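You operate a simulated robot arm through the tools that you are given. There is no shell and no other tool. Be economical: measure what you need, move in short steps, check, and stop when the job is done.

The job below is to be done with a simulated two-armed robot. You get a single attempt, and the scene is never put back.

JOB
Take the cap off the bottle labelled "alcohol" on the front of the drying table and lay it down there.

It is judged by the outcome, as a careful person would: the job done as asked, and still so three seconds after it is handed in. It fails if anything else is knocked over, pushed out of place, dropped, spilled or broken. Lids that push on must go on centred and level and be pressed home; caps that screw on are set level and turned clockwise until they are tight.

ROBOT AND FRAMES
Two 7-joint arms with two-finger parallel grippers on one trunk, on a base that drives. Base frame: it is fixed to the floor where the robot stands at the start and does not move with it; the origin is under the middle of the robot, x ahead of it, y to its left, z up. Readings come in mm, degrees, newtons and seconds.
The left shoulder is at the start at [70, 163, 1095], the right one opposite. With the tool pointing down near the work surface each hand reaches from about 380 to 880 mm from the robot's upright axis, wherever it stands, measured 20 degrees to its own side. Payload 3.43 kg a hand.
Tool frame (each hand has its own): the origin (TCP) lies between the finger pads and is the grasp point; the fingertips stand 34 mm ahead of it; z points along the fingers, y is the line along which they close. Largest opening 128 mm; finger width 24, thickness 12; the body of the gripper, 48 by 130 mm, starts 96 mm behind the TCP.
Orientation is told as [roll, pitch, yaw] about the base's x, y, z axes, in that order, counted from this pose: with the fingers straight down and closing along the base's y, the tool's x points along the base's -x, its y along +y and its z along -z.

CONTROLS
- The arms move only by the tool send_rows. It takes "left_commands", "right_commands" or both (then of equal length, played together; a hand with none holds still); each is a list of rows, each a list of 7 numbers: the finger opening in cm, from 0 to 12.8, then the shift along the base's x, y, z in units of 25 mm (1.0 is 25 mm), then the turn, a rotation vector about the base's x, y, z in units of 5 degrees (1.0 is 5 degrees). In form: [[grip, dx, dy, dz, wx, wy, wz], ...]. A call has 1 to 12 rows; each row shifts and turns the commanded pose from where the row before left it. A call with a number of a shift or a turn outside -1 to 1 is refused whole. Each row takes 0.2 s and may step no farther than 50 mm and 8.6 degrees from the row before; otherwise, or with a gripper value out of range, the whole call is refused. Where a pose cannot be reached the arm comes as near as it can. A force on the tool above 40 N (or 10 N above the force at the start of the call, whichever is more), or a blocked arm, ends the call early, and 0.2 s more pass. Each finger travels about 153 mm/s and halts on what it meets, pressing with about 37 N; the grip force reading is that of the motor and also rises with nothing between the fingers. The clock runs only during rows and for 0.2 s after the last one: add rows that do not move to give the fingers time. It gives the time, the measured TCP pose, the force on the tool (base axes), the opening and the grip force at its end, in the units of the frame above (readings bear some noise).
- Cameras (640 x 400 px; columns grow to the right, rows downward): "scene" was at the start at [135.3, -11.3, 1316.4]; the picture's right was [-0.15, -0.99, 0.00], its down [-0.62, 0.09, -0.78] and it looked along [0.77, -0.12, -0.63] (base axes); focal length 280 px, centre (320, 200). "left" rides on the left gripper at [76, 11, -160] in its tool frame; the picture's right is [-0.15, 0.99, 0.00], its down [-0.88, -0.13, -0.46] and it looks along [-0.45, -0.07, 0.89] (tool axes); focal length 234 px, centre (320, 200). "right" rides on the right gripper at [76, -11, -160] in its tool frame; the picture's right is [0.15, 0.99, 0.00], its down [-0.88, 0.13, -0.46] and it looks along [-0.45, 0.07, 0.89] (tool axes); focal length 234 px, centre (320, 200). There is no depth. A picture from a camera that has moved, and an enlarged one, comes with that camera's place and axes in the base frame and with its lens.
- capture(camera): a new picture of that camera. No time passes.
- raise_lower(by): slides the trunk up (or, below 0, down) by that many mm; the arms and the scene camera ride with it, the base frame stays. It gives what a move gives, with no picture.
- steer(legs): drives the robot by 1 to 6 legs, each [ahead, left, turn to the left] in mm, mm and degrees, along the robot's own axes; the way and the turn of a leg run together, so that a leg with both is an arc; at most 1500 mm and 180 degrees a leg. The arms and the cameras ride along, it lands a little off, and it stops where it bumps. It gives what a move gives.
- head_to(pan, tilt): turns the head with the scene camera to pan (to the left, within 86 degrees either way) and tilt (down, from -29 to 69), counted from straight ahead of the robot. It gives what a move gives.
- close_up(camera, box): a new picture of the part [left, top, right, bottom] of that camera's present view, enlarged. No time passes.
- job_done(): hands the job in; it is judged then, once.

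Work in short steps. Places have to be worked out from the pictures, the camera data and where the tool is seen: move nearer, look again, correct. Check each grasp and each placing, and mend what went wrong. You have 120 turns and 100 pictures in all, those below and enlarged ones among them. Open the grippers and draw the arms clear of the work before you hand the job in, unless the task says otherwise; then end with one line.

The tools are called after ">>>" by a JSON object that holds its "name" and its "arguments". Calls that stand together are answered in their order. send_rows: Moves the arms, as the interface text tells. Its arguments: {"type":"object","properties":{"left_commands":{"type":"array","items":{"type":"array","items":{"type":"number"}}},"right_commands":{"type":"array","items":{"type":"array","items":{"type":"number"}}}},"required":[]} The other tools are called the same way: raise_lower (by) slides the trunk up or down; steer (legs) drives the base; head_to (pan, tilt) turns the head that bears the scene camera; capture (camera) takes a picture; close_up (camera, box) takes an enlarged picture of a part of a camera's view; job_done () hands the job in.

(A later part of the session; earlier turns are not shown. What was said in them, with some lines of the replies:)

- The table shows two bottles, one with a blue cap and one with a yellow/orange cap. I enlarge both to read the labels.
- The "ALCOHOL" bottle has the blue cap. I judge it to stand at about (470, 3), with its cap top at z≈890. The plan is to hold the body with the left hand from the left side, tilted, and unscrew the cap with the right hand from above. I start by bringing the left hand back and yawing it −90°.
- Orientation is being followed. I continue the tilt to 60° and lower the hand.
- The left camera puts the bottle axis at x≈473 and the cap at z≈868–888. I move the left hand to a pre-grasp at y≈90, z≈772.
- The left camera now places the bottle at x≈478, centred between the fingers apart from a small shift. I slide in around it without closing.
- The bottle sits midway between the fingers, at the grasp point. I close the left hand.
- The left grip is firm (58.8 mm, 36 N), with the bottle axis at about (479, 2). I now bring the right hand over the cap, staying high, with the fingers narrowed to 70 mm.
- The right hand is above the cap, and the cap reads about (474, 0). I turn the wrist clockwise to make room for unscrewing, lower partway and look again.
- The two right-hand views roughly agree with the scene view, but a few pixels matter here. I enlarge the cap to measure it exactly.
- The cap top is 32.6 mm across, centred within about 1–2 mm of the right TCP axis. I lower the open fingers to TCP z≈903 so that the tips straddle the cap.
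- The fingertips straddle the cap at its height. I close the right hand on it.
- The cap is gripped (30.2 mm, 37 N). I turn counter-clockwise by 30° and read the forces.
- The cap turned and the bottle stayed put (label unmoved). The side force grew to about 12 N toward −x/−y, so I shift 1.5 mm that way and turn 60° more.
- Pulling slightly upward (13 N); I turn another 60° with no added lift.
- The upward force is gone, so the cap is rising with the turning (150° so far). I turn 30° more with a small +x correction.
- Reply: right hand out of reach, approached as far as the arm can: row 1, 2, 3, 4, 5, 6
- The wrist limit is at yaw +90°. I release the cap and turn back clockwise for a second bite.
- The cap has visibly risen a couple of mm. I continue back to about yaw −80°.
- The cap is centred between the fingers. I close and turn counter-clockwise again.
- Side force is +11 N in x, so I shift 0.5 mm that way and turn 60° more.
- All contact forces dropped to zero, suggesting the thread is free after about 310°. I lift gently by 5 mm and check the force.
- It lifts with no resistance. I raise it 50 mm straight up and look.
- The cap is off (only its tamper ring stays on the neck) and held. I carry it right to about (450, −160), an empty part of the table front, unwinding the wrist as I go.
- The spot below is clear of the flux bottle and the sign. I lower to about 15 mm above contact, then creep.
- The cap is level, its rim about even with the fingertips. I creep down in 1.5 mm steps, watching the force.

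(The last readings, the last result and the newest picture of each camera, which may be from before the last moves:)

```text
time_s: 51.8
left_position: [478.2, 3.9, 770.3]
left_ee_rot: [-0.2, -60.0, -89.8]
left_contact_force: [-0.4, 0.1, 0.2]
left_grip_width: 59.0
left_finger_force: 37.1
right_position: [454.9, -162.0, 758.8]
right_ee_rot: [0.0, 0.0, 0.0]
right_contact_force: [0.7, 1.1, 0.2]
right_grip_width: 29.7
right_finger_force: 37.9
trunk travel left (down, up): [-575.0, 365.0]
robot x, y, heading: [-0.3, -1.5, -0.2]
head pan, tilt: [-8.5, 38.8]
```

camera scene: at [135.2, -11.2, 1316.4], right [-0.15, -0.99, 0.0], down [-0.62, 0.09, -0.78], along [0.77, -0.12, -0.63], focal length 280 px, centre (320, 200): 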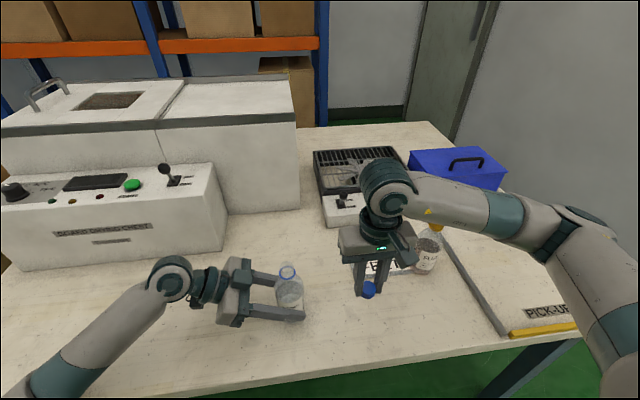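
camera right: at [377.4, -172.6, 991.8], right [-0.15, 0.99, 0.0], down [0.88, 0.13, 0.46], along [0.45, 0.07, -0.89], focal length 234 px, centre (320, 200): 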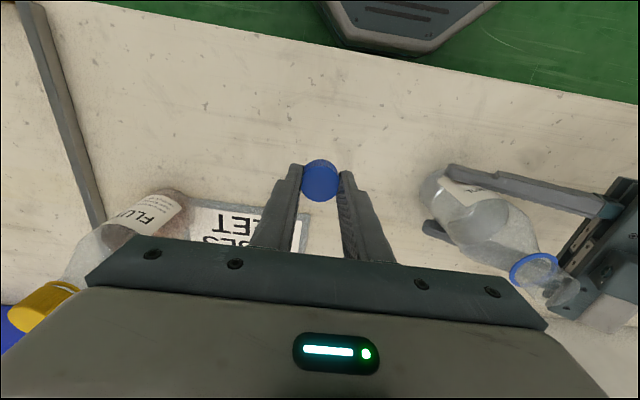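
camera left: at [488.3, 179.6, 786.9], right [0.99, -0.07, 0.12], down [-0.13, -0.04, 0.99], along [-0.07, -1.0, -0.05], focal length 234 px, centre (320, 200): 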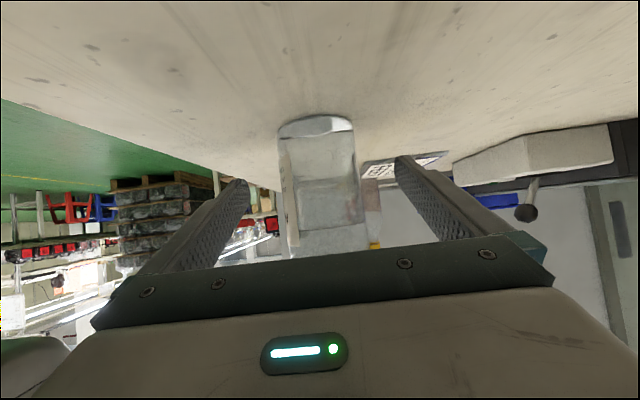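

>>> {"name": "send_rows", "arguments": {"right_commands": [[2, 0, 0, -0.04, 0, 0, 0], [2, 0, 0, -0.04, 0, 0, 0], [2, 0, 0, -0.04, 0, 0, 0]]}}

>>> {"name": "close_up", "arguments": {"camera": "scene", "box": [330, 260, 410, 310]}}

```text
time_s: 52.6
left_position: [478.7, 2.8, 770.9]
left_ee_rot: [-0.1, -60.1, -89.7]
left_contact_force: [0.5, -0.2, -0.2]
left_grip_width: 58.7
left_finger_force: 36.8
right_position: [454.4, -163.5, 755.3]
right_ee_rot: [0.1, 0.0, 0.0]
right_contact_force: [-0.1, 0.0, 4.1]
right_grip_width: 29.9
right_finger_force: 36.7
trunk travel left (down, up): [-575.0, 365.0]
robot x, y, heading: [-1.1, -1.9, -0.0]
head pan, tilt: [-8.5, 38.8]
```

```text
8.00 times, centred on (370, 285) of scene
camera zoom: at [134.9, -11.1, 1316.5], right [-0.15, -0.99, 0.0], down [-0.62, 0.09, -0.78], along [0.77, -0.12, -0.63], focal length 2244 px, centre (-80, -480)
```

zoom: 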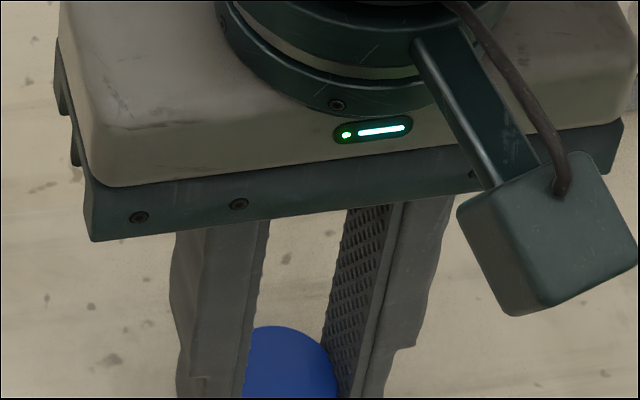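

The cap has just met the table (4 N upward). I open the right hand gently and draw it straight up.

>>> {"name": "send_rows", "arguments": {"right_commands": [[3.4, 0, 0, 0, 0, 0, 0], [4.5, 0, 0, 0, 0, 0, 0], [6, 0, 0, 0, 0, 0, 0], [6, 0, 0, 0.3, 0, 0, 0], [6, 0, 0, 1, 0, 0, 0], [6, 0, 0, 1, 0, 0, 0], [6, 0, 0, 1, 0, 0, 0], [6, 0, 0, 1, 0, 0, 0], [6, 0, 0, 1, 0, 0, 0], [6, 0, 0, 1, 0, 0, 0], [6, 0, -0.5, 1, 0, 0, 0], [6, 0, -0.5, 1, 0, 0, 0]]}}

>>> {"name": "capture", "arguments": {"camera": "scene"}}

```text
time_s: 55.2
left_position: [478.5, 3.1, 771.3]
left_ee_rot: [-0.2, -60.0, -89.9]
left_contact_force: [-0.9, -0.1, 0.4]
left_grip_width: 58.9
left_finger_force: 37.0
right_position: [455.4, -185.5, 961.2]
right_ee_rot: [0.0, 0.0, 0.0]
right_contact_force: [0.1, 0.4, 1.2]
right_grip_width: 60.1
right_finger_force: 0.0
trunk travel left (down, up): [-575.0, 365.0]
robot x, y, heading: [0.6, -0.2, 0.4]
head pan, tilt: [-8.5, 38.8]
```

```text
68 pictures are left
camera scene: at [134.9, -11.3, 1316.4], right [-0.15, -0.99, 0.0], down [-0.62, 0.09, -0.78], along [0.77, -0.12, -0.63], focal length 280 px, centre (320, 200)
```

scene: 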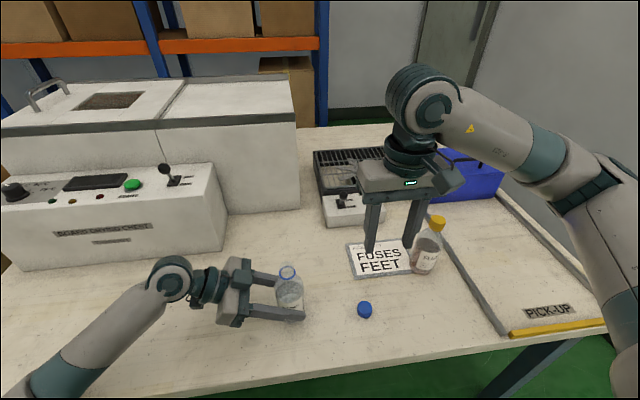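

The cap rests upright on the table. The bottle never left the table, so I open the left hand gently and withdraw it straight along +y.

>>> {"name": "send_rows", "arguments": {"left_commands": [[6.2, 0, 0, 0, 0, 0, 0], [7.5, 0, 0, 0, 0, 0, 0], [9, 0, 0, 0, 0, 0, 0], [11, 0, 0, 0, 0, 0, 0], [11, 0, 0.5, 0, 0, 0, 0], [11, 0, 0.8, 0, 0, 0, 0], [11, 0, 1, 0.1, 0, 0, 0], [11, 0, 1, 0.3, 0, 0, 0], [11, 0, 1, 0.5, 0, 0, 0], [11, 0, 1, 0.5, 0, 0, 0], [11, 0, 1, 0.5, 0, 0, 0], [11, 0, 1, 0.5, 0, 0, 0]], "right_commands": [[6, 0, 0, 0, 0, 0, 0], [6, 0, -0.5, 0.3, 0, 0, 0], [6, 0, -0.5, 0.3, 0, 0, 0], [6, 0, -0.5, 0.3, 0, 0, 0], [6, 0, -0.5, 0.3, 0, 0, 0], [6, 0, -0.5, 0.3, 0, 0, 0], [6, 0, 0, 0, 0, 0, 0], [6, 0, 0, 0, 0, 0, 0], [6, 0, 0, 0, 0, 0, 0], [6, 0, 0, 0, 0, 0, 0], [6, 0, 0, 0, 0, 0, 0], [6, 0, 0, 0, 0, 0, 0]]}}

>>> {"name": "capture", "arguments": {"camera": "scene"}}

>>> {"name": "close_up", "arguments": {"camera": "scene", "box": [240, 240, 400, 340]}}

```text
time_s: 57.8
left_position: [478.8, 186.1, 833.2]
left_ee_rot: [-0.1, -59.9, -89.9]
left_contact_force: [1.2, 0.1, -0.3]
left_grip_width: 110.1
left_finger_force: 0.1
right_position: [454.6, -248.8, 1002.3]
right_ee_rot: [0.1, 0.0, -0.1]
right_contact_force: [0.0, 0.1, -0.6]
right_grip_width: 59.9
right_finger_force: 0.0
trunk travel left (down, up): [-575.0, 365.0]
robot x, y, heading: [0.3, 0.4, 0.0]
head pan, tilt: [-8.5, 38.8]
```

```text
67 pictures are left
camera scene: at [134.8, -10.8, 1316.4], right [-0.15, -0.99, 0.0], down [-0.62, 0.09, -0.78], along [0.77, -0.12, -0.63], focal length 280 px, centre (320, 200)
```

scene: 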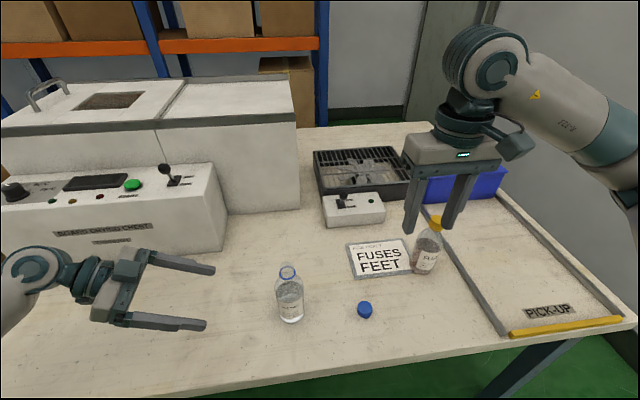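

```text
4.00 times, centred on (320, 290) of scene
camera zoom: at [134.8, -10.8, 1316.4], right [-0.15, -0.99, 0.0], down [-0.62, 0.09, -0.78], along [0.77, -0.12, -0.63], focal length 1122 px, centre (320, -160)
```

zoom: 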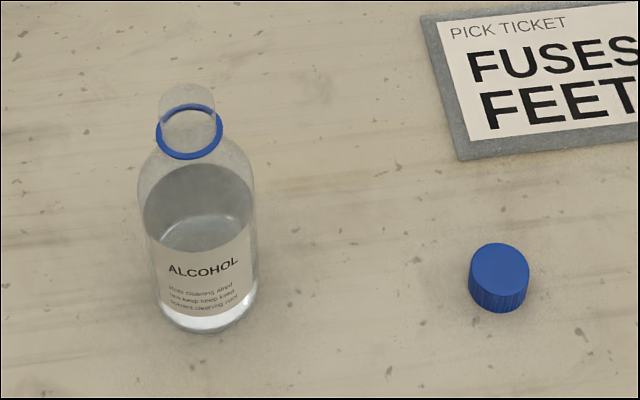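

The bottle stands open and unspilled, the cap lies on the table front, and both hands are open and clear. I hand the job in.

>>> {"name": "job_done", "arguments": {}}

```text
The job is handed in.
```

I unscrewed the cap from the "alcohol" bottle and laid it on the front of the table, to the right of the bottle; the bottle is still upright with nothing spilled or disturbed.
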